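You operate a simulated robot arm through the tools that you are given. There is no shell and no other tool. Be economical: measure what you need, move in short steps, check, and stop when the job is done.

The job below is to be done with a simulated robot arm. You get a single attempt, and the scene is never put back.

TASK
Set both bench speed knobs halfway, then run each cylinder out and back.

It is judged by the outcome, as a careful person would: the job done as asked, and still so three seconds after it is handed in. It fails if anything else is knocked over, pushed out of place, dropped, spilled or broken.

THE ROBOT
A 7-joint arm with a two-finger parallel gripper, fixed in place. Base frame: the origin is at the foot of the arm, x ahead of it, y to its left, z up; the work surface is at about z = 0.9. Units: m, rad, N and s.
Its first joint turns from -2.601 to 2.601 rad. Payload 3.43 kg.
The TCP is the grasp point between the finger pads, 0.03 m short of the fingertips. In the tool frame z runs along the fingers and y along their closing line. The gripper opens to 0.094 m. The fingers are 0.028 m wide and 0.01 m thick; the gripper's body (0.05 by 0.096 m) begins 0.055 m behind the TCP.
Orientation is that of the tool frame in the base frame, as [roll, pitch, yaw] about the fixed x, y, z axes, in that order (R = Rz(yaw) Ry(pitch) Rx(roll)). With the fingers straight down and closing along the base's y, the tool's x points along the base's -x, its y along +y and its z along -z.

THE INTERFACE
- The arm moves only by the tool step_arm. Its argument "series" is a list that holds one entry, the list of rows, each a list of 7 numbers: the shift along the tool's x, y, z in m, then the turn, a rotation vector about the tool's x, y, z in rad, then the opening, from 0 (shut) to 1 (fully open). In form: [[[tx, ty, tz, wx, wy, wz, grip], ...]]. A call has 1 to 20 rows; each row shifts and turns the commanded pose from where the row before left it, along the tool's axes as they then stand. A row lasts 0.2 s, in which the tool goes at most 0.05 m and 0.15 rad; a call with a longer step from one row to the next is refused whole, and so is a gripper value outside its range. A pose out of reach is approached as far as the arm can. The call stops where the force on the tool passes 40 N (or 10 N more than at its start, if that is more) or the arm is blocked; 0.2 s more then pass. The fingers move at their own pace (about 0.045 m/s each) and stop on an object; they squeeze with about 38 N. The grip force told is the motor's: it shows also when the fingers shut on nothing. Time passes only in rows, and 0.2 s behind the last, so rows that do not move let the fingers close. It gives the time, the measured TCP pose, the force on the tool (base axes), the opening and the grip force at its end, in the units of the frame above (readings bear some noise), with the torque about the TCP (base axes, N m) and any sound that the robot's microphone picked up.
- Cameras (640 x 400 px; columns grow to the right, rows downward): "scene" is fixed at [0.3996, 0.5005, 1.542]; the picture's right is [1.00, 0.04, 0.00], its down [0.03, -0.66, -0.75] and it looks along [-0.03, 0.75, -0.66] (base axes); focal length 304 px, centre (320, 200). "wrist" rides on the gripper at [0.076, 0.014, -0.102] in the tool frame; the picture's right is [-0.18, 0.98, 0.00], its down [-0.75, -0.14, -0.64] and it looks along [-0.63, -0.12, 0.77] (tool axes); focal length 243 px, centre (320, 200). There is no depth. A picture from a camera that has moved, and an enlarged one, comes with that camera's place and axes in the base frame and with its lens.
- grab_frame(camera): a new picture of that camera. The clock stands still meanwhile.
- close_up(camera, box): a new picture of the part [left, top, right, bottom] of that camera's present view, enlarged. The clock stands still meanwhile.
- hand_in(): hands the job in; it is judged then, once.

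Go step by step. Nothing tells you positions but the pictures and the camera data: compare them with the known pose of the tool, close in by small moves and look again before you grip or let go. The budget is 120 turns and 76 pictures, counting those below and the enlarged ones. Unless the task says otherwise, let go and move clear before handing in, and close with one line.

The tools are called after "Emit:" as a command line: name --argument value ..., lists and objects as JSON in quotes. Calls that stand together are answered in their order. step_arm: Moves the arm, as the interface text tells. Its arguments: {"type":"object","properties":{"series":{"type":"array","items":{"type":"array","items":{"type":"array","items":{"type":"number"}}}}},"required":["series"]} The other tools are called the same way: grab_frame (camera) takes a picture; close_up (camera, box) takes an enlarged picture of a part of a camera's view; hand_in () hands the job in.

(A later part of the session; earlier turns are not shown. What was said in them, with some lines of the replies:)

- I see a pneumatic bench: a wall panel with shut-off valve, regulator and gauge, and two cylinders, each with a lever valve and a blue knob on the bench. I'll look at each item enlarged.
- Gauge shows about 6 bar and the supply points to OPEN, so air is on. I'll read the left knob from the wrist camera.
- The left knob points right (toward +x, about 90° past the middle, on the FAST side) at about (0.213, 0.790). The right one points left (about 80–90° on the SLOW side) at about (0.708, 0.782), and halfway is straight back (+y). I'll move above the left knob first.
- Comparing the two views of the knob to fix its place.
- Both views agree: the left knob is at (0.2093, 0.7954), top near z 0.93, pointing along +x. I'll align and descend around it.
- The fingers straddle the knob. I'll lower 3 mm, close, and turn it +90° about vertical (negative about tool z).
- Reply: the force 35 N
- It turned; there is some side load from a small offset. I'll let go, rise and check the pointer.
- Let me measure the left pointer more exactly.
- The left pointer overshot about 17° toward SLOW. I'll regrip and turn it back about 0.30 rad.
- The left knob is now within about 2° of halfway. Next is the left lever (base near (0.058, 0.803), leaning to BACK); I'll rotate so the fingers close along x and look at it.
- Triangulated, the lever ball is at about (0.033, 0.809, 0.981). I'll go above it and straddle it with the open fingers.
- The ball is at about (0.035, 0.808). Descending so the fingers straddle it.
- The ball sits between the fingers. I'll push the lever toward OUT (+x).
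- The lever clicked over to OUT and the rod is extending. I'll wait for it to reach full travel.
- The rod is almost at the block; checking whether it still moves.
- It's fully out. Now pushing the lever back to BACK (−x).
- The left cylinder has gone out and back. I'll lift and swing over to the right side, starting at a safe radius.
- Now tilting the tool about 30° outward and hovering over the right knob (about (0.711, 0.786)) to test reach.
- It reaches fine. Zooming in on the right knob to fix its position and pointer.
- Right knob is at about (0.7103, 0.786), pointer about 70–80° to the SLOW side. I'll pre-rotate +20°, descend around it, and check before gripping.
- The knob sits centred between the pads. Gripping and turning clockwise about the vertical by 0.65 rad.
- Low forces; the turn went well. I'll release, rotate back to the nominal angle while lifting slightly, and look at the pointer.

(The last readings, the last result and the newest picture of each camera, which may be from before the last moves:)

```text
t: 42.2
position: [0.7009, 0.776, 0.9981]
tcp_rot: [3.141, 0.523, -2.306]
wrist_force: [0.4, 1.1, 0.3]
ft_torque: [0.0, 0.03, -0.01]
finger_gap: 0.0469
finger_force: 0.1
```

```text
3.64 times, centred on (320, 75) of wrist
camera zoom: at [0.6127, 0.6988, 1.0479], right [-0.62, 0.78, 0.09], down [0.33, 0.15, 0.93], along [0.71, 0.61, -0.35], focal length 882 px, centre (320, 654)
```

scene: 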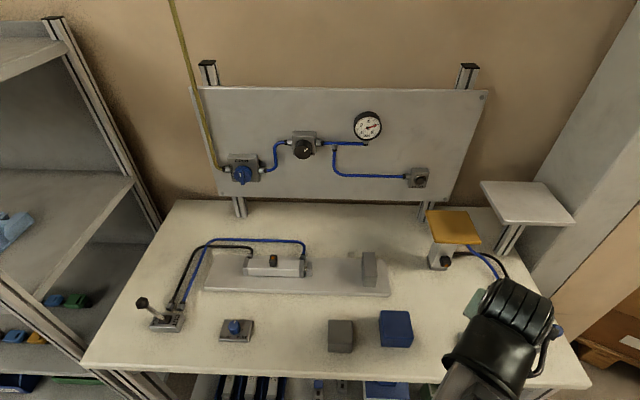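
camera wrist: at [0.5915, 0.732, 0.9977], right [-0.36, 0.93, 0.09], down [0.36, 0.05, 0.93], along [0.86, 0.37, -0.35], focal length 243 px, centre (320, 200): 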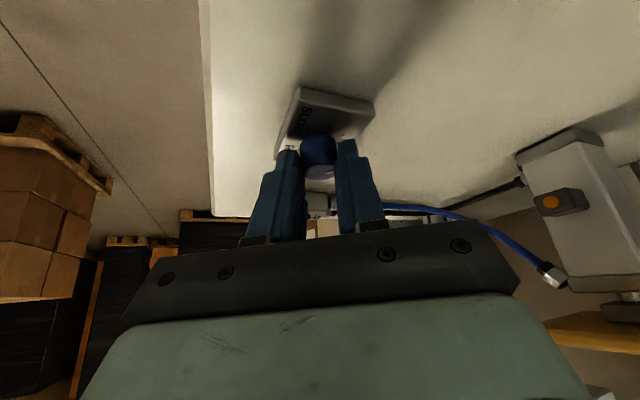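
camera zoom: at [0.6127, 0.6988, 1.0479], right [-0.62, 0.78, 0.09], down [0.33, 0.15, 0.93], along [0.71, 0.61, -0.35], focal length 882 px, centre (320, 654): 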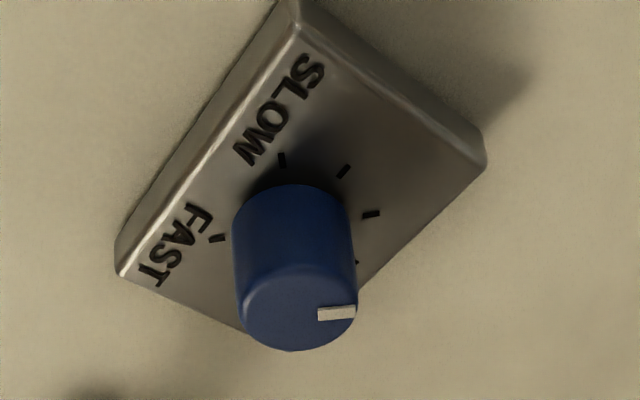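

The pointer is now about 39° short of the middle by the tick marks. Second stroke: pre-rotate +20°, grip, turn −0.68 rad, then return and look.

Emit:
step_arm --series '[[[0, -0.0015, 0, -0.0585, 0, -0.101, 0.5], [0, -0.0015, 0, -0.0585, 0, -0.101, 0.5], [0, -0.0015, 0, -0.0585, 0, -0.101, 0.5], [0.015, 0, 0.026, 0, 0, 0, 0.5], [0.0106, 0.0015, 0.0184, 0, 0, 0, 0.5], [0, 0, 0, 0, 0, 0, 0.5], [0, 0, 0, 0, 0, 0, 0.1], [0, 0, 0, 0, 0, 0, 0.1], [0, 0, 0, 0, 0, 0, 0.1], [0, 0, 0, 0, 0, 0, 0.1]]]'

Emit:
step_arm --series '[[[0, 0.0012, 0, 0.05, 0, 0.0866, 0.1], [0, 0.0012, 0, 0.05, 0, 0.0866, 0.1], [0, 0.0012, 0, 0.05, 0, 0.0866, 0.1], [0, 0.0012, 0, 0.05, 0, 0.0866, 0.1], [0, 0.0012, 0, 0.05, 0, 0.0866, 0.1], [0, 0.0012, 0, 0.05, 0, 0.0866, 0.1], [0, 0.001, 0, 0.04, 0, 0.0693, 0.1], [0, 0, 0, 0, 0, 0, 0.1]]]'

Emit:
step_arm --series '[[[0, 0, 0, 0, 0, 0, 0.5], [0, 0, 0, 0, 0, 0, 0.5], [0, 0, 0, 0, 0, 0, 0.5], [-0.01, 0, -0.0173, 0, 0, 0, 0.5], [-0.015, 0, -0.026, 0, 0, 0, 0.5], [0, -0.0012, 0, -0.05, 0, -0.0866, 0.5], [0, -0.0012, 0, -0.05, 0, -0.0866, 0.5], [0, -0.0012, 0, -0.05, 0, -0.0866, 0.5], [0, 0, 0, 0, 0, 0, 0.5]]]'

Emit:
close_up --camera "wrist" --box '[256, 20, 384, 130]'

```text
t: 44.4
position: [0.7043, 0.7741, 0.945]
tcp_rot: [3.142, 0.526, -1.955]
wrist_force: [9.1, -3.9, -0.9]
ft_torque: [0.14, -0.09, -0.13]
finger_gap: 0.0226
finger_force: 45.0
```

```text
t: 46.2
position: [0.6992, 0.7785, 0.9455]
tcp_rot: [-3.141, 0.524, -2.636]
wrist_force: [18.8, -1.5, -0.6]
ft_torque: [-0.93, 0.2, -0.17]
finger_gap: 0.0225
finger_force: 44.9
```

```text
t: 48.2
position: [0.7001, 0.7754, 0.9961]
tcp_rot: [3.139, 0.524, -2.335]
wrist_force: [-0.4, 0.2, -0.6]
ft_torque: [-0.01, -0.02, -0.03]
finger_gap: 0.0471
finger_force: 0.1
```

```text
3.64 times, centred on (320, 75) of wrist
camera zoom: at [0.608, 0.7016, 1.0464], right [-0.6, 0.79, 0.09], down [0.33, 0.14, 0.93], along [0.73, 0.59, -0.35], focal length 882 px, centre (320, 654)
```

zoom: 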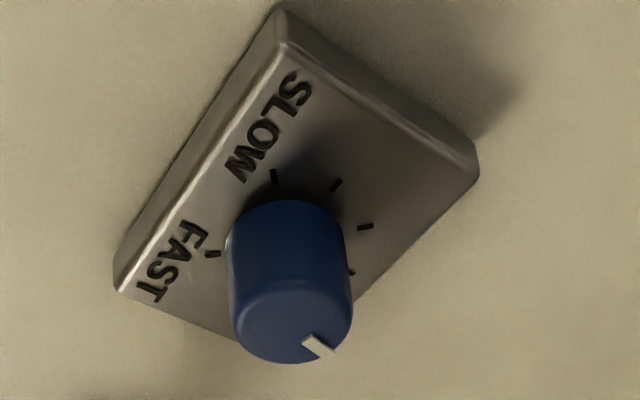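

It now looks a bit past the middle. I'll move aside so the scene camera can confirm.

Emit:
step_arm --series '[[[-0.02, 0, -0.0346, 0, 0, 0, 0.5], [-0.02, 0, -0.0346, 0, 0, 0, 0.5], [-0.015, 0, -0.026, 0, 0, 0, 0.5], [0.02, 0.04, -0.01, 0, 0, 0, 0.5], [0.02, 0.04, -0.01, 0, 0, 0, 0.5], [0.02, 0.04, -0.01, 0, 0, 0, 0.5], [0.02, 0.04, -0.01, 0, 0, 0, 0.5], [0.02, 0.04, -0.01, 0, 0, 0, 0.5], [0, 0, 0, 0, 0, 0, 0.5]]]'

Emit:
close_up --camera "scene" --box '[432, 300, 528, 360]'

```text
t: 50.2
position: [0.4772, 0.8339, 1.1005]
tcp_rot: [3.139, 0.524, -2.337]
wrist_force: [1.1, 0.3, -0.6]
ft_torque: [0.0, 0.0, -0.01]
finger_gap: 0.0469
finger_force: 0.1
```

```text
6.67 times, centred on (480, 330) of scene
camera zoom: at [0.3996, 0.5005, 1.542], right [1.0, 0.04, 0.0], down [0.03, -0.66, -0.75], along [-0.03, 0.75, -0.66], focal length 2026 px, centre (-747, -667)
```

zoom: 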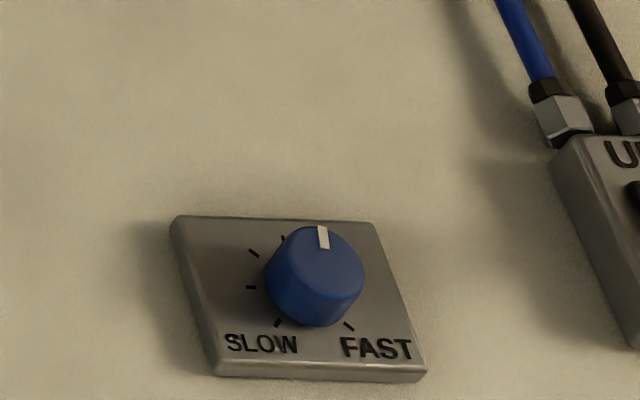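

The right pointer is about 10–12° past the middle toward FAST. I'll go back, regrip and turn it +0.2 rad.

Emit:
step_arm --series '[[[-0.02, -0.04, 0.01, 0, 0, 0, 0.5], [-0.02, -0.04, 0.01, 0, 0, 0, 0.5], [-0.02, -0.04, 0.01, 0, 0, 0, 0.5], [-0.02, -0.04, 0.01, 0, 0, 0, 0.5], [-0.02, -0.04, 0.01, 0, 0, 0, 0.5], [0.0135, 0, 0.026, 0, 0, 0, 0.5], [0.02, 0.0013, 0.0346, 0.05, 0, 0.0866, 0.5], [0.02, 0, 0.0346, 0, 0, 0, 0.5], [0.015, 0, 0.026, 0, 0, 0, 0.5], [0.009, 0, 0.0156, 0, 0, 0, 0.5], [0, 0, 0, 0, 0, 0, 0.5]]]'

Emit:
grab_frame --camera "wrist"

```text
t: 52.6
position: [0.6999, 0.7779, 0.9485]
tcp_rot: [3.138, 0.522, -2.436]
wrist_force: [0.7, 0.1, 0.2]
ft_torque: [0.0, -0.01, -0.03]
finger_gap: 0.047
finger_force: 0.1
```

```text
31 pictures are left
camera wrist: at [0.6011, 0.7127, 0.9991], right [-0.52, 0.85, 0.09], down [0.34, 0.11, 0.93], along [0.78, 0.51, -0.35], focal length 243 px, centre (320, 200)
```

wrist: 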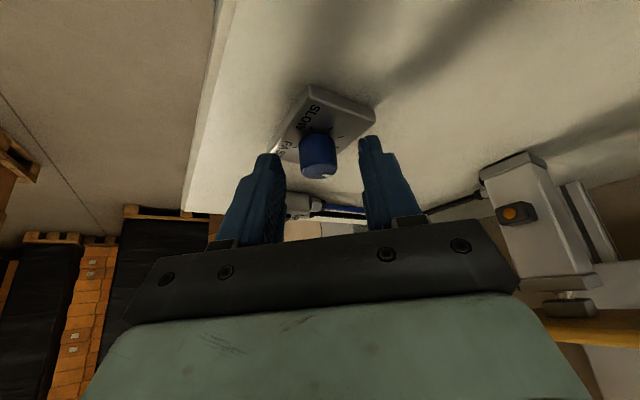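

Centred again. Grip, turn +0.2 rad, release, lift and move aside to check.

Emit:
step_arm --series '[[[0, 0, 0, 0, 0, 0, 0.1], [0, 0, 0, 0, 0, 0, 0.1], [0, 0, 0, 0, 0, 0, 0.1], [0, 0, 0, 0, 0, 0, 0.1], [0, -0.0013, 0, -0.05, 0, -0.0866, 0.1], [0, -0.0013, 0, -0.05, 0, -0.0866, 0.1], [0, 0, 0, 0, 0, 0, 0.1], [0, 0, 0, 0, 0, 0, 0.5], [0, 0, 0, 0, 0, 0, 0.5], [0, 0, 0, 0, 0, 0, 0.5], [-0.02, 0, -0.0346, 0, 0, 0, 0.5], [-0.02, 0, -0.0346, 0, 0, 0, 0.5], [-0.02, 0, -0.0346, 0, 0, 0, 0.5], [-0.02, 0, -0.0346, 0, 0, 0, 0.5]]]'

Emit:
step_arm --series '[[[0.02, 0.04, -0.01, 0, 0, 0, 0.5], [0.02, 0.04, -0.01, 0, 0, 0, 0.5], [0.02, 0.04, -0.01, 0, 0, 0, 0.5], [0.02, 0.04, -0.01, 0, 0, 0, 0.5], [0.02, 0.04, -0.01, 0, 0, 0, 0.5], [0, 0, 0, 0, 0, 0, 0.5]]]'

Emit:
close_up --camera "scene" --box '[452, 325, 500, 355]'

Emit:
close_up --camera "scene" --box '[400, 220, 592, 370]'

```text
t: 55.6
position: [0.702, 0.7756, 1.1084]
tcp_rot: [3.141, 0.526, -2.237]
wrist_force: [0.2, 0.3, -0.6]
ft_torque: [0.0, 0.01, -0.01]
finger_gap: 0.0471
finger_force: 0.1
```

```text
t: 57.0
position: [0.4758, 0.8122, 1.1015]
tcp_rot: [3.14, 0.523, -2.236]
wrist_force: [0.3, 0.4, -0.6]
ft_torque: [0.0, -0.03, 0.0]
finger_gap: 0.0471
finger_force: 0.0
```

```text
13.33 times, centred on (476, 340) of scene
camera zoom: at [0.3996, 0.5005, 1.542], right [1.0, 0.04, 0.0], down [0.03, -0.66, -0.75], along [-0.03, 0.75, -0.66], focal length 4052 px, centre (-1760, -1667)
```

zoom: 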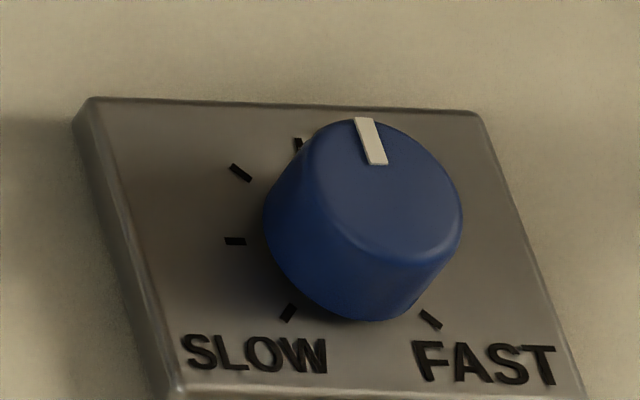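

```text
2.67 times, centred on (496, 295) of scene
camera zoom: at [0.3996, 0.5005, 1.542], right [1.0, 0.04, 0.0], down [0.03, -0.66, -0.75], along [-0.03, 0.75, -0.66], focal length 810 px, centre (-149, -53)
```

zoom: 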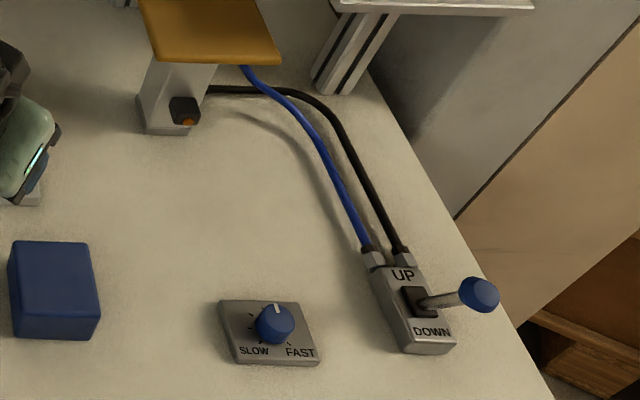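

Both knobs are now halfway (right within ~2°). The right lever's ball is at about (0.833, 0.784, 0.98), leaning to DOWN; I'll tilt to 45° and hover above it.

Emit:
step_arm --series '[[[0, 0, 0, 0.061, 0, 0.105, 0.65], [0, 0, 0, 0.061, 0, 0.105, 0.65], [0, 0, 0, 0.061, 0, 0.105, 0.65], [0, 0, 0, 0, -0.1305, 0, 0.65], [0, 0, 0, 0, -0.1305, 0, 0.65], [-0.0228, -0.026, 0.0273, 0, 0, 0, 0.65], [-0.0228, -0.026, 0.0273, 0, 0, 0, 0.65], [-0.0228, -0.026, 0.0273, 0, 0, 0, 0.65], [-0.0228, -0.026, 0.0273, 0, 0, 0, 0.65], [-0.0228, -0.026, 0.0273, 0, 0, 0, 0.65], [-0.0228, -0.026, 0.0273, 0, 0, 0, 0.65], [-0.0228, -0.026, 0.0273, 0, 0, 0, 0.65], [-0.0228, -0.026, 0.0273, 0, 0, 0, 0.65], [0, 0, 0, 0, 0, 0, 0.65]]]'

Emit:
grab_frame --camera "wrist"

Emit:
grab_frame --camera "scene"

```text
t: 60.0
position: [0.8264, 0.7774, 1.0766]
tcp_rot: [3.142, 0.785, -2.6]
wrist_force: [0.5, 0.7, -0.1]
ft_torque: [0.0, 0.01, -0.01]
finger_gap: 0.0613
finger_force: 0.2
```

```text
28 pictures are left
camera wrist: at [0.7102, 0.7264, 1.0948], right [-0.4, 0.91, 0.13], down [0.14, -0.08, 0.99], along [0.91, 0.41, -0.1], focal length 243 px, centre (320, 200)
```

wrist: 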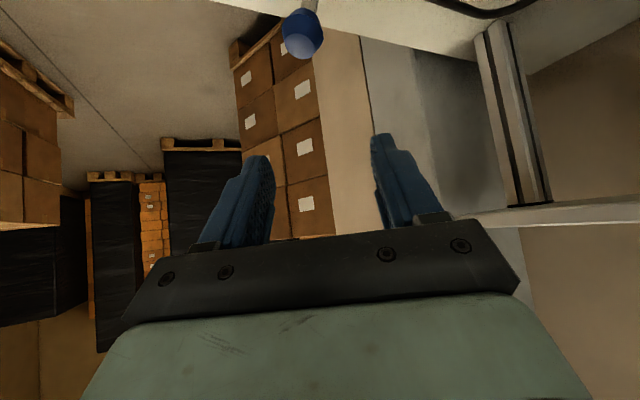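

```text
27 pictures are left
```

scene: 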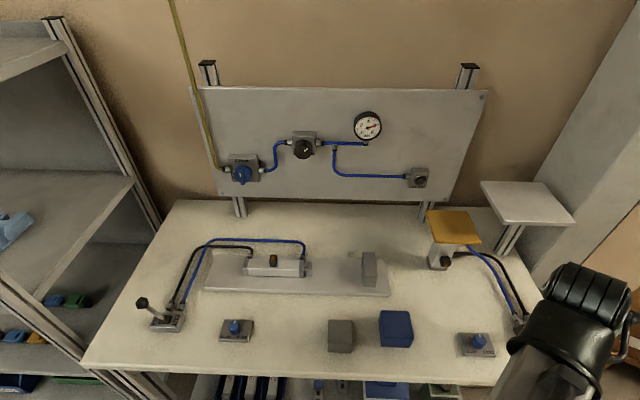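

Two-view triangulation puts the ball at (0.841, 0.790, 0.971). Aligning and descending around it.

Emit:
step_arm --series '[[[-0.0074, 0.0033, 0.0074, 0, 0, 0, 0.65], [0.01715, 0, 0.01715, 0, 0, 0, 0.65], [0.01715, 0, 0.01715, 0, 0, 0, 0.65], [0.01715, 0, 0.01715, 0, 0, 0, 0.65], [0.01, 0, 0.01, 0, 0, 0, 0.65], [0.0072, 0, 0.0072, 0, 0, 0, 0.65], [0, 0, 0, 0, 0, 0, 0.65]]]'

Emit:
grab_frame --camera "wrist"

Emit:
close_up --camera "scene" --box '[400, 200, 600, 360]'

```text
t: 61.6
position: [0.8332, 0.7885, 0.9793]
tcp_rot: [3.141, 0.786, -2.6]
wrist_force: [0.7, 0.5, 0.5]
ft_torque: [0.02, -0.01, 0.01]
finger_gap: 0.061
finger_force: 0.1
```

```text
26 pictures are left
camera wrist: at [0.7173, 0.7351, 0.9975], right [-0.39, 0.91, 0.13], down [0.14, -0.08, 0.99], along [0.91, 0.41, -0.1], focal length 243 px, centre (320, 200)
```

wrist: 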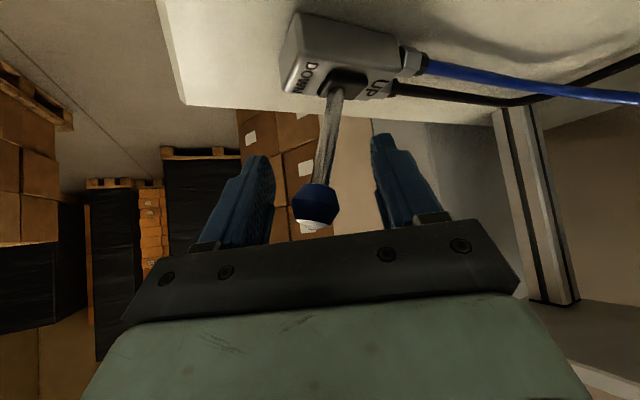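

```text
2.50 times, centred on (500, 280) of scene
camera zoom: at [0.3996, 0.5005, 1.542], right [1.0, 0.04, 0.0], down [0.03, -0.66, -0.75], along [-0.03, 0.75, -0.66], focal length 760 px, centre (-130, 0)
```

zoom: 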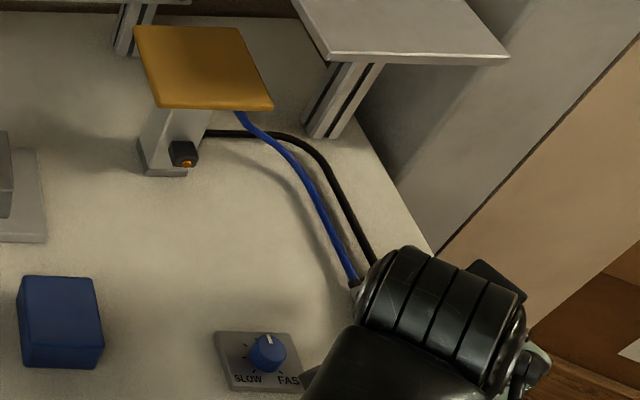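

The ball is between the fingers. Pushing along +y to UP in small steps.

Emit:
step_arm --series '[[[-0.00365, 0.00857, 0.00365, 0, 0, 0, 0.65], [-0.00365, 0.00857, 0.00365, 0, 0, 0, 0.65], [-0.00365, 0.00857, 0.00365, 0, 0, 0, 0.65], [-0.00365, 0.00857, 0.00365, 0, 0, 0, 0.65], [-0.00365, 0.00857, 0.00365, 0, 0, 0, 0.65], [0, 0, 0, 0, 0, 0, 0.65]]]'

Emit:
grab_frame --camera "wrist"

Emit:
close_up --camera "scene" --box '[400, 200, 600, 360]'

```text
t: 63.0
position: [0.8318, 0.8385, 0.9793]
tcp_rot: [3.141, 0.786, -2.603]
wrist_force: [0.5, 1.0, 0.2]
ft_torque: [0.01, -0.01, 0.01]
finger_gap: 0.0611
finger_force: 0.1
```

```text
24 pictures are left
camera wrist: at [0.7163, 0.7858, 0.9978], right [-0.4, 0.91, 0.13], down [0.14, -0.08, 0.99], along [0.91, 0.41, -0.1], focal length 243 px, centre (320, 200)
```

wrist: 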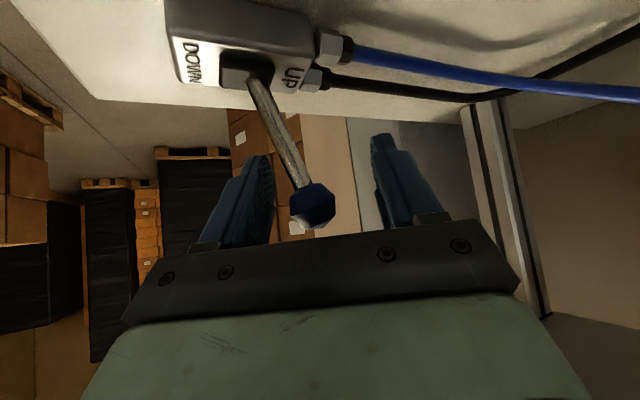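

```text
2.50 times, centred on (500, 280) of scene
camera zoom: at [0.3996, 0.5005, 1.542], right [1.0, 0.04, 0.0], down [0.03, -0.66, -0.75], along [-0.03, 0.75, -0.66], focal length 760 px, centre (-130, 0)
```

zoom: 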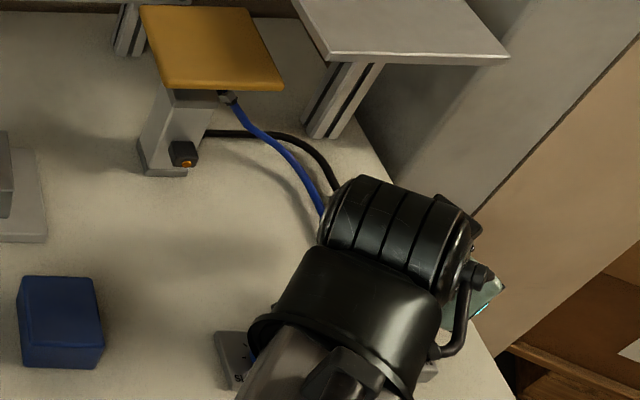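

The lever clicked to UP and the plate is rising. Waiting for full stroke.

Emit:
step_arm --series '[[[0, 0, 0, 0, 0, 0, 0.65], [0, 0, 0, 0, 0, 0, 0.65], [0, 0, 0, 0, 0, 0, 0.65], [0, 0, 0, 0, 0, 0, 0.65], [0, 0, 0, 0, 0, 0, 0.65], [0, 0, 0, 0, 0, 0, 0.65], [0, 0, 0, 0, 0, 0, 0.65], [0, 0, 0, 0, 0, 0, 0.65], [0, 0, 0, 0, 0, 0, 0.65], [0, 0, 0, 0, 0, 0, 0.65], [0, 0, 0, 0, 0, 0, 0.65], [0, 0, 0, 0, 0, 0, 0.65], [0, 0, 0, 0, 0, 0, 0.65], [0, 0, 0, 0, 0, 0, 0.65], [0, 0, 0, 0, 0, 0, 0.65], [0, 0, 0, 0, 0, 0, 0.65]]]'

Emit:
close_up --camera "scene" --box '[400, 120, 600, 280]'

Emit:
step_arm --series '[[[0, 0, 0, 0, 0, 0, 0.65], [0, 0, 0, 0, 0, 0, 0.65], [0, 0, 0, 0, 0, 0, 0.65], [0, 0, 0, 0, 0, 0, 0.65], [0, 0, 0, 0, 0, 0, 0.65], [0, 0, 0, 0, 0, 0, 0.65], [0, 0, 0, 0, 0, 0, 0.65], [0, 0, 0, 0, 0, 0, 0.65]]]'

Emit:
close_up --camera "scene" --box '[400, 120, 600, 280]'

```text
t: 66.4
position: [0.8322, 0.838, 0.9807]
tcp_rot: [-3.14, 0.787, -2.6]
wrist_force: [-0.2, 0.2, 0.3]
ft_torque: [-0.01, -0.02, -0.01]
finger_gap: 0.061
finger_force: 0.1
```

```text
2.50 times, centred on (500, 200) of scene
camera zoom: at [0.3996, 0.5005, 1.542], right [1.0, 0.04, 0.0], down [0.03, -0.66, -0.75], along [-0.03, 0.75, -0.66], focal length 760 px, centre (-130, 200)
```

zoom: 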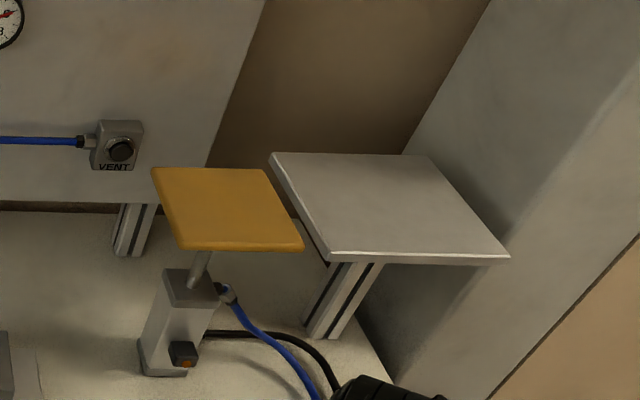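

```text
t: 68.2
position: [0.8325, 0.8388, 0.9789]
tcp_rot: [3.141, 0.786, -2.602]
wrist_force: [0.6, 0.6, -0.1]
ft_torque: [0.0, 0.01, -0.01]
finger_gap: 0.0611
finger_force: 0.0
```

```text
2.50 times, centred on (500, 200) of scene
camera zoom: at [0.3996, 0.5005, 1.542], right [1.0, 0.04, 0.0], down [0.03, -0.66, -0.75], along [-0.03, 0.75, -0.66], focal length 760 px, centre (-130, 200)
```

zoom: 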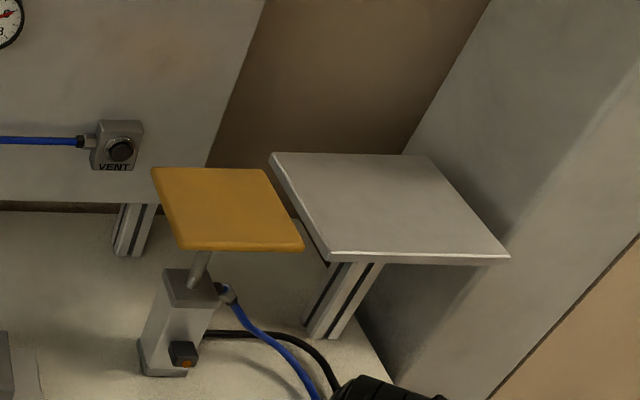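

The plate is fully up and steady. Pushing the lever back (−y) to DOWN, then waiting.

Emit:
step_arm --series '[[[0.00365, -0.00857, -0.00365, 0, 0, 0, 0.65], [0.00365, -0.00857, -0.00365, 0, 0, 0, 0.65], [0.00365, -0.00857, -0.00365, 0, 0, 0, 0.65], [0.00365, -0.00857, -0.00365, 0, 0, 0, 0.65], [0.00365, -0.00857, -0.00365, 0, 0, 0, 0.65], [0.00365, -0.00857, -0.00365, 0, 0, 0, 0.65], [-0.0029, 0.0069, 0.0029, 0, 0, 0, 0.65], [0, 0, 0, 0, 0, 0, 0.65], [0, 0, 0, 0, 0, 0, 0.65], [0, 0, 0, 0, 0, 0, 0.65], [0, 0, 0, 0, 0, 0, 0.65], [0, 0, 0, 0, 0, 0, 0.65], [0, 0, 0, 0, 0, 0, 0.65], [0, 0, 0, 0, 0, 0, 0.65], [0, 0, 0, 0, 0, 0, 0.65], [0, 0, 0, 0, 0, 0, 0.65], [0, 0, 0, 0, 0, 0, 0.65]]]'

Emit:
grab_frame --camera "wrist"

Emit:
grab_frame --camera "scene"

```text
t: 71.8
position: [0.8314, 0.7857, 0.9794]
tcp_rot: [-3.141, 0.784, -2.6]
wrist_force: [-1.1, -0.2, -0.3]
ft_torque: [0.0, 0.02, -0.01]
finger_gap: 0.0611
finger_force: 0.1
```

```text
20 pictures are left
camera wrist: at [0.7169, 0.7329, 0.9981], right [-0.4, 0.91, 0.13], down [0.14, -0.08, 0.99], along [0.91, 0.41, -0.1], focal length 243 px, centre (320, 200)
```

wrist: 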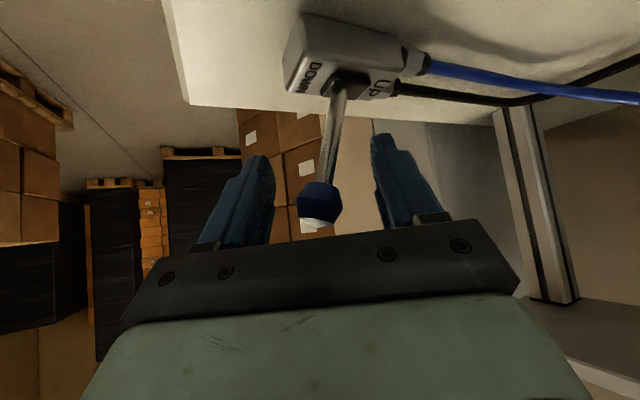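

```text
19 pictures are left
```

scene: 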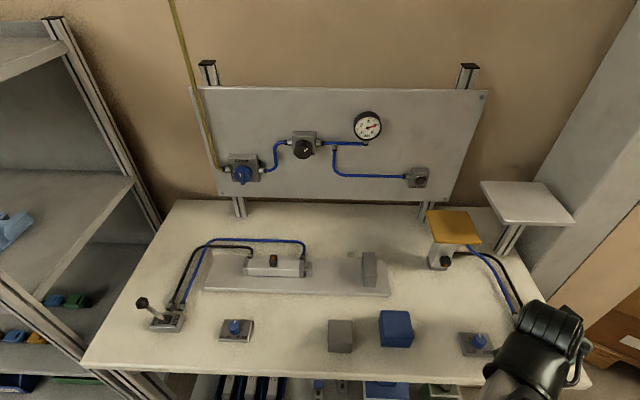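

The lever is back at DOWN and the plate has returned. Lifting straight up and moving clear, then a final check.

Emit:
step_arm --series '[[[-0.02, 0, -0.02, 0, 0, 0, 0.65], [-0.03, 0, -0.03, 0, 0, 0, 0.65], [-0.03, 0, -0.03, 0, 0, 0, 0.65], [-0.03, 0, -0.03, 0, 0, 0, 0.65], [0.01, 0.03, -0.03, 0, 0, 0, 0.65], [0.01, 0.03, -0.03, 0, 0, 0, 0.65], [0.01, 0.03, -0.03, 0, 0, 0, 0.65], [0.01, 0.03, -0.03, 0, 0, 0, 0.65], [0.01, 0.03, -0.03, 0, 0, 0, 0.65], [0.01, 0.03, -0.03, 0, 0, 0, 0.65], [0.01, 0.03, -0.03, 0, 0, 0, 0.65], [0, 0, 0, 0, 0, 0, 0.65]]]'

Emit:
grab_frame --camera "scene"

Emit:
close_up --camera "scene" --box '[400, 200, 600, 360]'

Emit:
close_up --camera "scene" --box '[130, 220, 418, 360]'

```text
t: 74.4
position: [0.5543, 0.8635, 1.2363]
tcp_rot: [3.14, 0.783, -2.601]
wrist_force: [-0.9, 0.1, -0.2]
ft_torque: [-0.05, -0.03, 0.0]
finger_gap: 0.0611
finger_force: 0.0
```

```text
18 pictures are left
```

scene: 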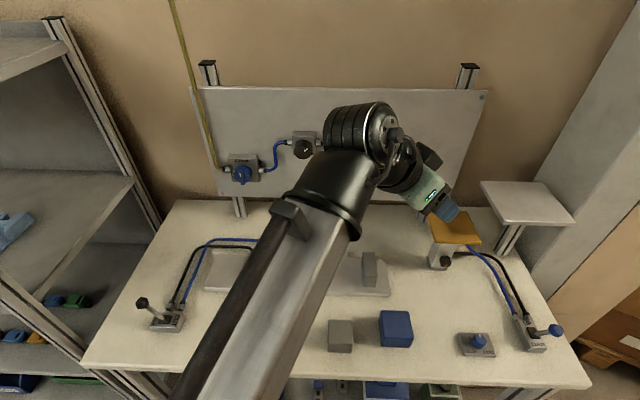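

```text
2.50 times, centred on (500, 280) of scene
camera zoom: at [0.3996, 0.5005, 1.542], right [1.0, 0.04, 0.0], down [0.03, -0.66, -0.75], along [-0.03, 0.75, -0.66], focal length 760 px, centre (-130, 0)
```

zoom: 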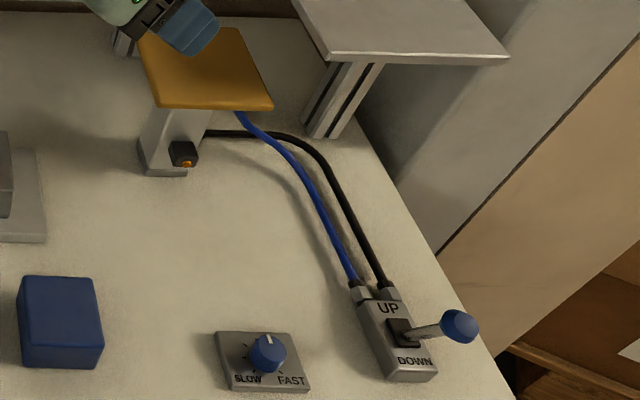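

```text
2.22 times, centred on (274, 290) of scene
camera zoom: at [0.3996, 0.5005, 1.542], right [1.0, 0.04, 0.0], down [0.03, -0.66, -0.75], along [-0.03, 0.75, -0.66], focal length 675 px, centre (422, 0)
```

zoom: 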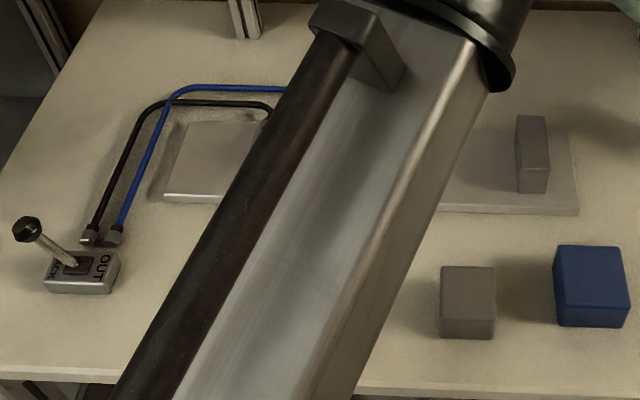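

Everything is in place, but the left cylinder was cycled before the right knob was set, while the job says knobs first. I'll cycle the left one once more so the order is right.

Emit:
step_arm --series '[[[0, 0, 0, 0, 0.131, 0, 0.65], [0, 0, 0, 0, 0.131, 0, 0.65], [0, 0, 0, 0, 0.131, 0, 0.65], [0, 0, 0, 0, 0.131, 0, 0.65], [0, 0, 0, 0, 0.131, 0, 0.65], [0, 0, 0, 0, 0.13, 0, 0.65], [0, 0, 0, 0, 0, -0.1287, 0.65], [0, 0, 0, 0, 0, -0.1287, 0.65], [0, 0, 0, 0, 0, -0.1287, 0.65], [0, 0, 0, 0, 0, -0.1287, 0.65], [0, 0, 0, 0, 0, -0.1287, 0.65], [0, 0, 0, 0, 0, -0.1287, 0.65], [0, 0, 0, 0, 0, -0.1287, 0.65], [0, 0, 0, 0, 0, -0.1287, 0.65], [0, 0, 0, 0, 0, 0, 0.65]]]'

Emit:
step_arm --series '[[[0.0047, 0.0433, 0.0114, 0, 0, 0, 0.65], [0.0047, 0.0433, 0.0114, 0, 0, 0, 0.65], [0.0047, 0.0433, 0.0114, 0, 0, 0, 0.65], [0.0047, 0.0433, 0.0114, 0, 0, 0, 0.65], [0.0047, 0.0433, 0.0114, 0, 0, 0, 0.65], [0.0047, 0.0433, 0.0114, 0, 0, 0, 0.65], [0.0047, 0.0433, 0.0114, 0, 0, 0, 0.65], [0.0047, 0.0433, 0.0114, 0, 0, 0, 0.65], [0.0047, 0.0433, 0.0114, 0, 0, 0, 0.65], [0.0047, 0.0433, 0.0114, 0, 0, 0, 0.65], [0.0047, 0.0433, 0.0114, 0, 0, 0, 0.65], [0.0047, 0.0433, 0.0114, 0, 0, 0, 0.65], [0, 0, 0, 0, 0, 0, 0.65]]]'

Emit:
grab_frame --camera "wrist"

```text
t: 77.6
position: [0.5557, 0.8633, 1.2344]
tcp_rot: [-3.141, 0.001, -1.569]
wrist_force: [-0.1, -0.5, 0.1]
ft_torque: [-0.02, -0.01, 0.0]
finger_gap: 0.0611
finger_force: 0.1
```

```text
t: 80.4
position: [0.0356, 0.8078, 1.0963]
tcp_rot: [-3.141, -0.002, -1.572]
wrist_force: [-0.3, 0.0, 0.1]
ft_torque: [-0.04, -0.02, 0.02]
finger_gap: 0.0613
finger_force: 0.0
```

```text
15 pictures are left
camera wrist: at [0.0209, 0.7306, 1.1991], right [-0.98, 0.18, 0.0], down [0.14, 0.75, 0.64], along [0.12, 0.63, -0.77], focal length 243 px, centre (320, 200)
```

wrist: 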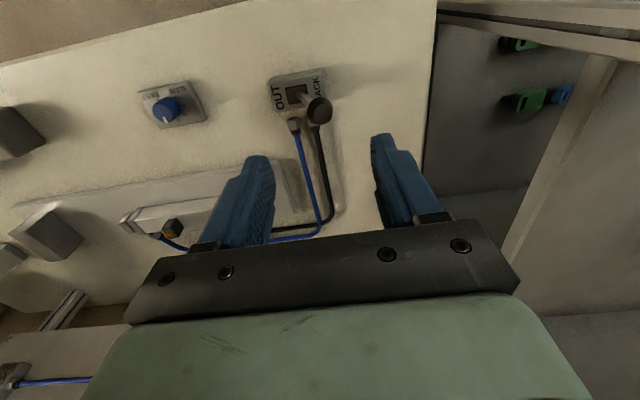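

Same position as before; descending and pushing to OUT, then waiting for the full stroke.

Emit:
step_arm --series '[[[0, 0, 0.03, 0, 0, 0, 0.65], [0, 0, 0.03, 0, 0, 0, 0.65], [0, 0, 0.03, 0, 0, 0, 0.65], [0, 0, 0.022, 0, 0, 0, 0.65], [0, 0, 0, 0, 0, 0, 0.65], [0, -0.01, 0, 0, 0, 0, 0.65], [0, -0.01, 0, 0, 0, 0, 0.65], [0, -0.01, 0, 0, 0, 0, 0.65], [0, -0.01, 0, 0, 0, 0, 0.65], [0, -0.01, 0, 0, 0, 0, 0.65], [0, -0.006, 0, 0, 0, 0, 0.65], [0, 0, 0, 0, 0, 0, 0.65]]]'

Emit:
step_arm --series '[[[0, 0, 0, 0, 0, 0, 0.65], [0, 0, 0, 0, 0, 0, 0.65], [0, 0, 0, 0, 0, 0, 0.65], [0, 0, 0, 0, 0, 0, 0.65], [0, 0, 0, 0, 0, 0, 0.65], [0, 0, 0, 0, 0, 0, 0.65], [0, 0, 0, 0, 0, 0, 0.65], [0, 0, 0, 0, 0, 0, 0.65], [0, 0, 0, 0, 0, 0, 0.65], [0, 0, 0, 0, 0, 0, 0.65], [0, 0, 0, 0, 0, 0, 0.65], [0, 0, 0, 0, 0, 0, 0.65], [0, 0, 0, 0, 0, 0, 0.65], [0, 0, 0, 0, 0, 0, 0.65], [0, 0, 0, 0, 0, 0, 0.65], [0, 0, 0, 0, 0, 0, 0.65], [0, 0, 0, 0, 0, 0, 0.65], [0, 0, 0, 0, 0, 0, 0.65]]]'

Emit:
close_up --camera "scene" --box '[130, 220, 418, 340]'

```text
t: 83.0
position: [0.092, 0.8075, 0.9863]
tcp_rot: [3.141, -0.001, -1.571]
wrist_force: [-0.4, 0.4, -0.4]
ft_torque: [0.0, 0.01, -0.04]
finger_gap: 0.0612
finger_force: 0.1
```

```text
t: 86.8
position: [0.0914, 0.8071, 0.9853]
tcp_rot: [-3.141, 0.0, -1.57]
wrist_force: [0.3, -0.6, 0.7]
ft_torque: [0.0, 0.0, -0.01]
finger_gap: 0.0614
finger_force: 0.0
```

```text
2.22 times, centred on (274, 280) of scene
camera zoom: at [0.3996, 0.5005, 1.542], right [1.0, 0.04, 0.0], down [0.03, -0.66, -0.75], along [-0.03, 0.75, -0.66], focal length 675 px, centre (422, 22)
```

zoom: 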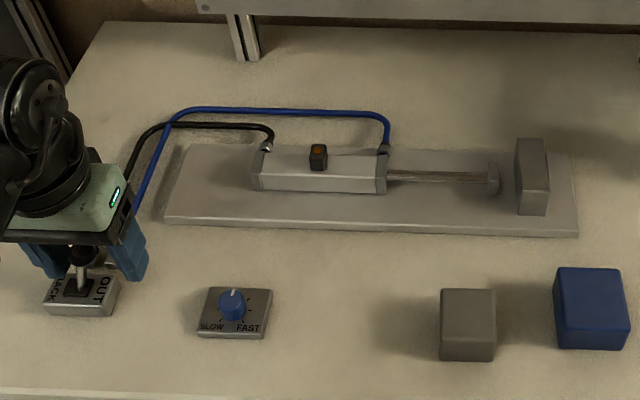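

Fully out. Sending it back, waiting, then lifting clear.

Emit:
step_arm --series '[[[0, 0.01, 0, 0, 0, 0, 0.65], [0, 0.01, 0, 0, 0, 0, 0.65], [0, 0.01, 0, 0, 0, 0, 0.65], [0, 0.01, 0, 0, 0, 0, 0.65], [0, 0.01, 0, 0, 0, 0, 0.65], [0, 0.01, 0, 0, 0, 0, 0.65], [0, 0.005, 0, 0, 0, 0, 0.65], [0, -0.009, 0, 0, 0, 0, 0.65], [0, 0, 0, 0, 0, 0, 0.65], [0, 0, -0.03, 0, 0, 0, 0.65], [0, 0, -0.04, 0, 0, 0, 0.65], [0, 0, -0.04, 0, 0, 0, 0.65], [0, 0, -0.04, 0, 0, 0, 0.65], [0.04, 0, -0.02, 0, 0, 0, 0.65], [0.04, 0, -0.02, 0, 0, 0, 0.65], [0, 0, 0, 0, 0, 0, 0.65], [0, 0, 0, 0, 0, 0, 0.65], [0, 0, 0, 0, 0, 0, 0.65], [0, 0, 0, 0, 0, 0, 0.65], [0, 0, 0, 0, 0, 0, 0.65]]]'

Emit:
grab_frame --camera "scene"

Emit:
close_up --camera "scene" --box '[130, 220, 418, 360]'

Emit:
close_up --camera "scene" --box '[452, 325, 500, 355]'

```text
t: 89.9
position: [0.0346, 0.762, 1.1594]
tcp_rot: [3.141, 0.019, -1.571]
wrist_force: [-0.7, 6.8, -11.9]
ft_torque: [0.12, -0.16, -0.08]
finger_gap: 0.0614
finger_force: 0.0
out of reach, approached as far as the arm can: row 15
stopped in row 15: the force on the tool passed its limit at 51 N (the readings are from after the stop); the commanded pose is now the measured one
```

```text
13 pictures are left
```

scene: 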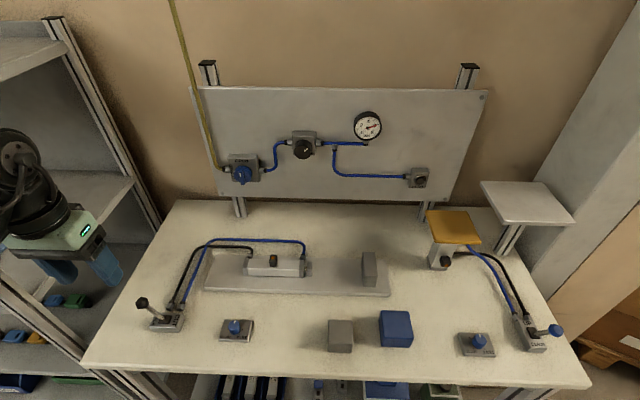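

```text
2.22 times, centred on (274, 290) of scene
camera zoom: at [0.3996, 0.5005, 1.542], right [1.0, 0.04, 0.0], down [0.03, -0.66, -0.75], along [-0.03, 0.75, -0.66], focal length 675 px, centre (422, 0)
```

zoom: 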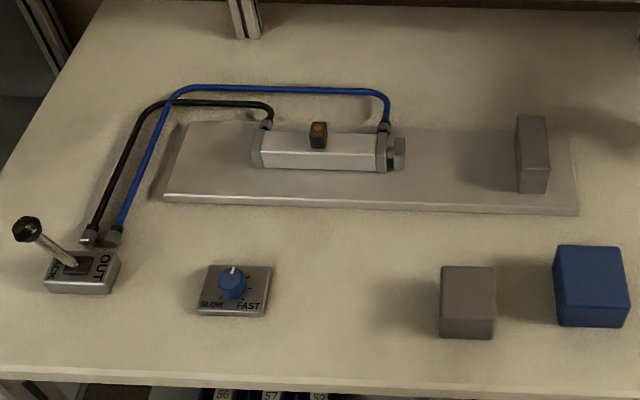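

```text
13.33 times, centred on (476, 340) of scene
camera zoom: at [0.3996, 0.5005, 1.542], right [1.0, 0.04, 0.0], down [0.03, -0.66, -0.75], along [-0.03, 0.75, -0.66], focal length 4052 px, centre (-1760, -1667)
```

zoom: 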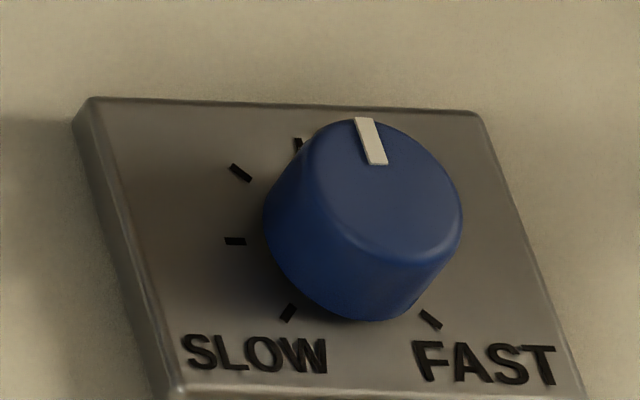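

The cylinder is back, the knobs are intact, and nothing looks displaced; the arm just folded to its inner limit. I'll ease it back outward and confirm it is free.

Emit:
step_arm --series '[[[-0.015, 0, 0, 0, 0, 0, 0.65], [-0.015, 0, 0, 0, 0, 0, 0.65], [0, 0, 0, 0, 0, 0, 0.65], [0, 0, 0, 0, 0, 0, 0.65], [0, 0, 0, 0, 0, 0, 0.65], [0, 0, 0, 0, 0, 0, 0.65], [0, 0, 0, 0, 0, 0, 0.65], [0, 0, 0, 0, 0, 0, 0.65]]]'

Emit:
grab_frame --camera "scene"

Emit:
close_up --camera "scene" --box '[215, 310, 263, 340]'

```text
t: 91.7
position: [0.0359, 0.7921, 1.1582]
tcp_rot: [3.141, 0.016, -1.569]
wrist_force: [0.2, 0.0, -0.3]
ft_torque: [0.02, 0.0, -0.04]
finger_gap: 0.0609
finger_force: 0.1
```

```text
10 pictures are left
```

scene: 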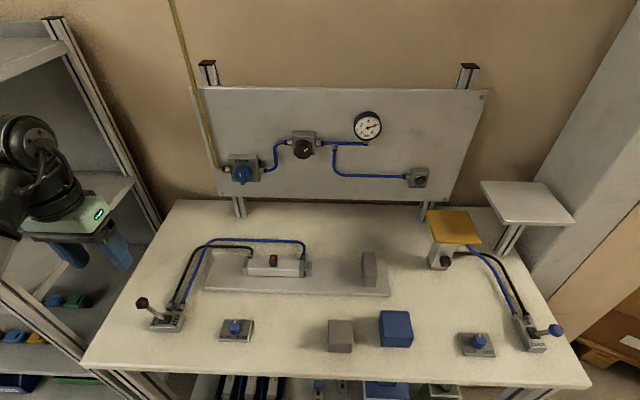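

```text
13.33 times, centred on (239, 325) of scene
camera zoom: at [0.3996, 0.5005, 1.542], right [1.0, 0.04, 0.0], down [0.03, -0.66, -0.75], along [-0.03, 0.75, -0.66], focal length 4052 px, centre (1400, -1467)
```

zoom: 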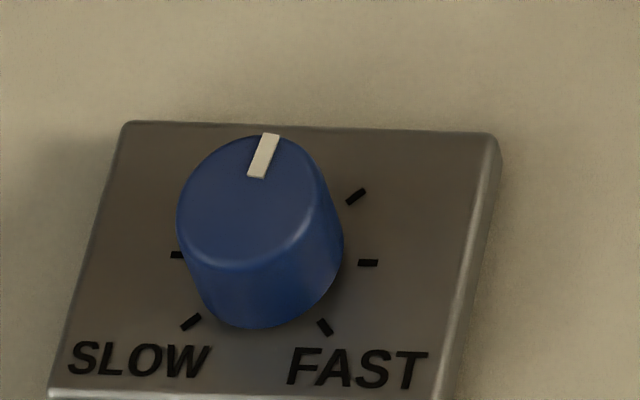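

Both knobs are at halfway, both cylinders are back home with their levers at BACK and DOWN, and the arm is clear with no load. Handing in.

Emit:
hand_in

```text
The job is handed in.
```

Both bench speed knobs are set halfway, to within about 2° by the camera, and each cylinder has since been run fully out and back. I ran the left cylinder twice, because its first run came before the right knob was set. While I was moving clear at the end, the arm hit its inner reach limit and stopped on force (51 N). I eased it off, and nothing looked moved in the pictures.
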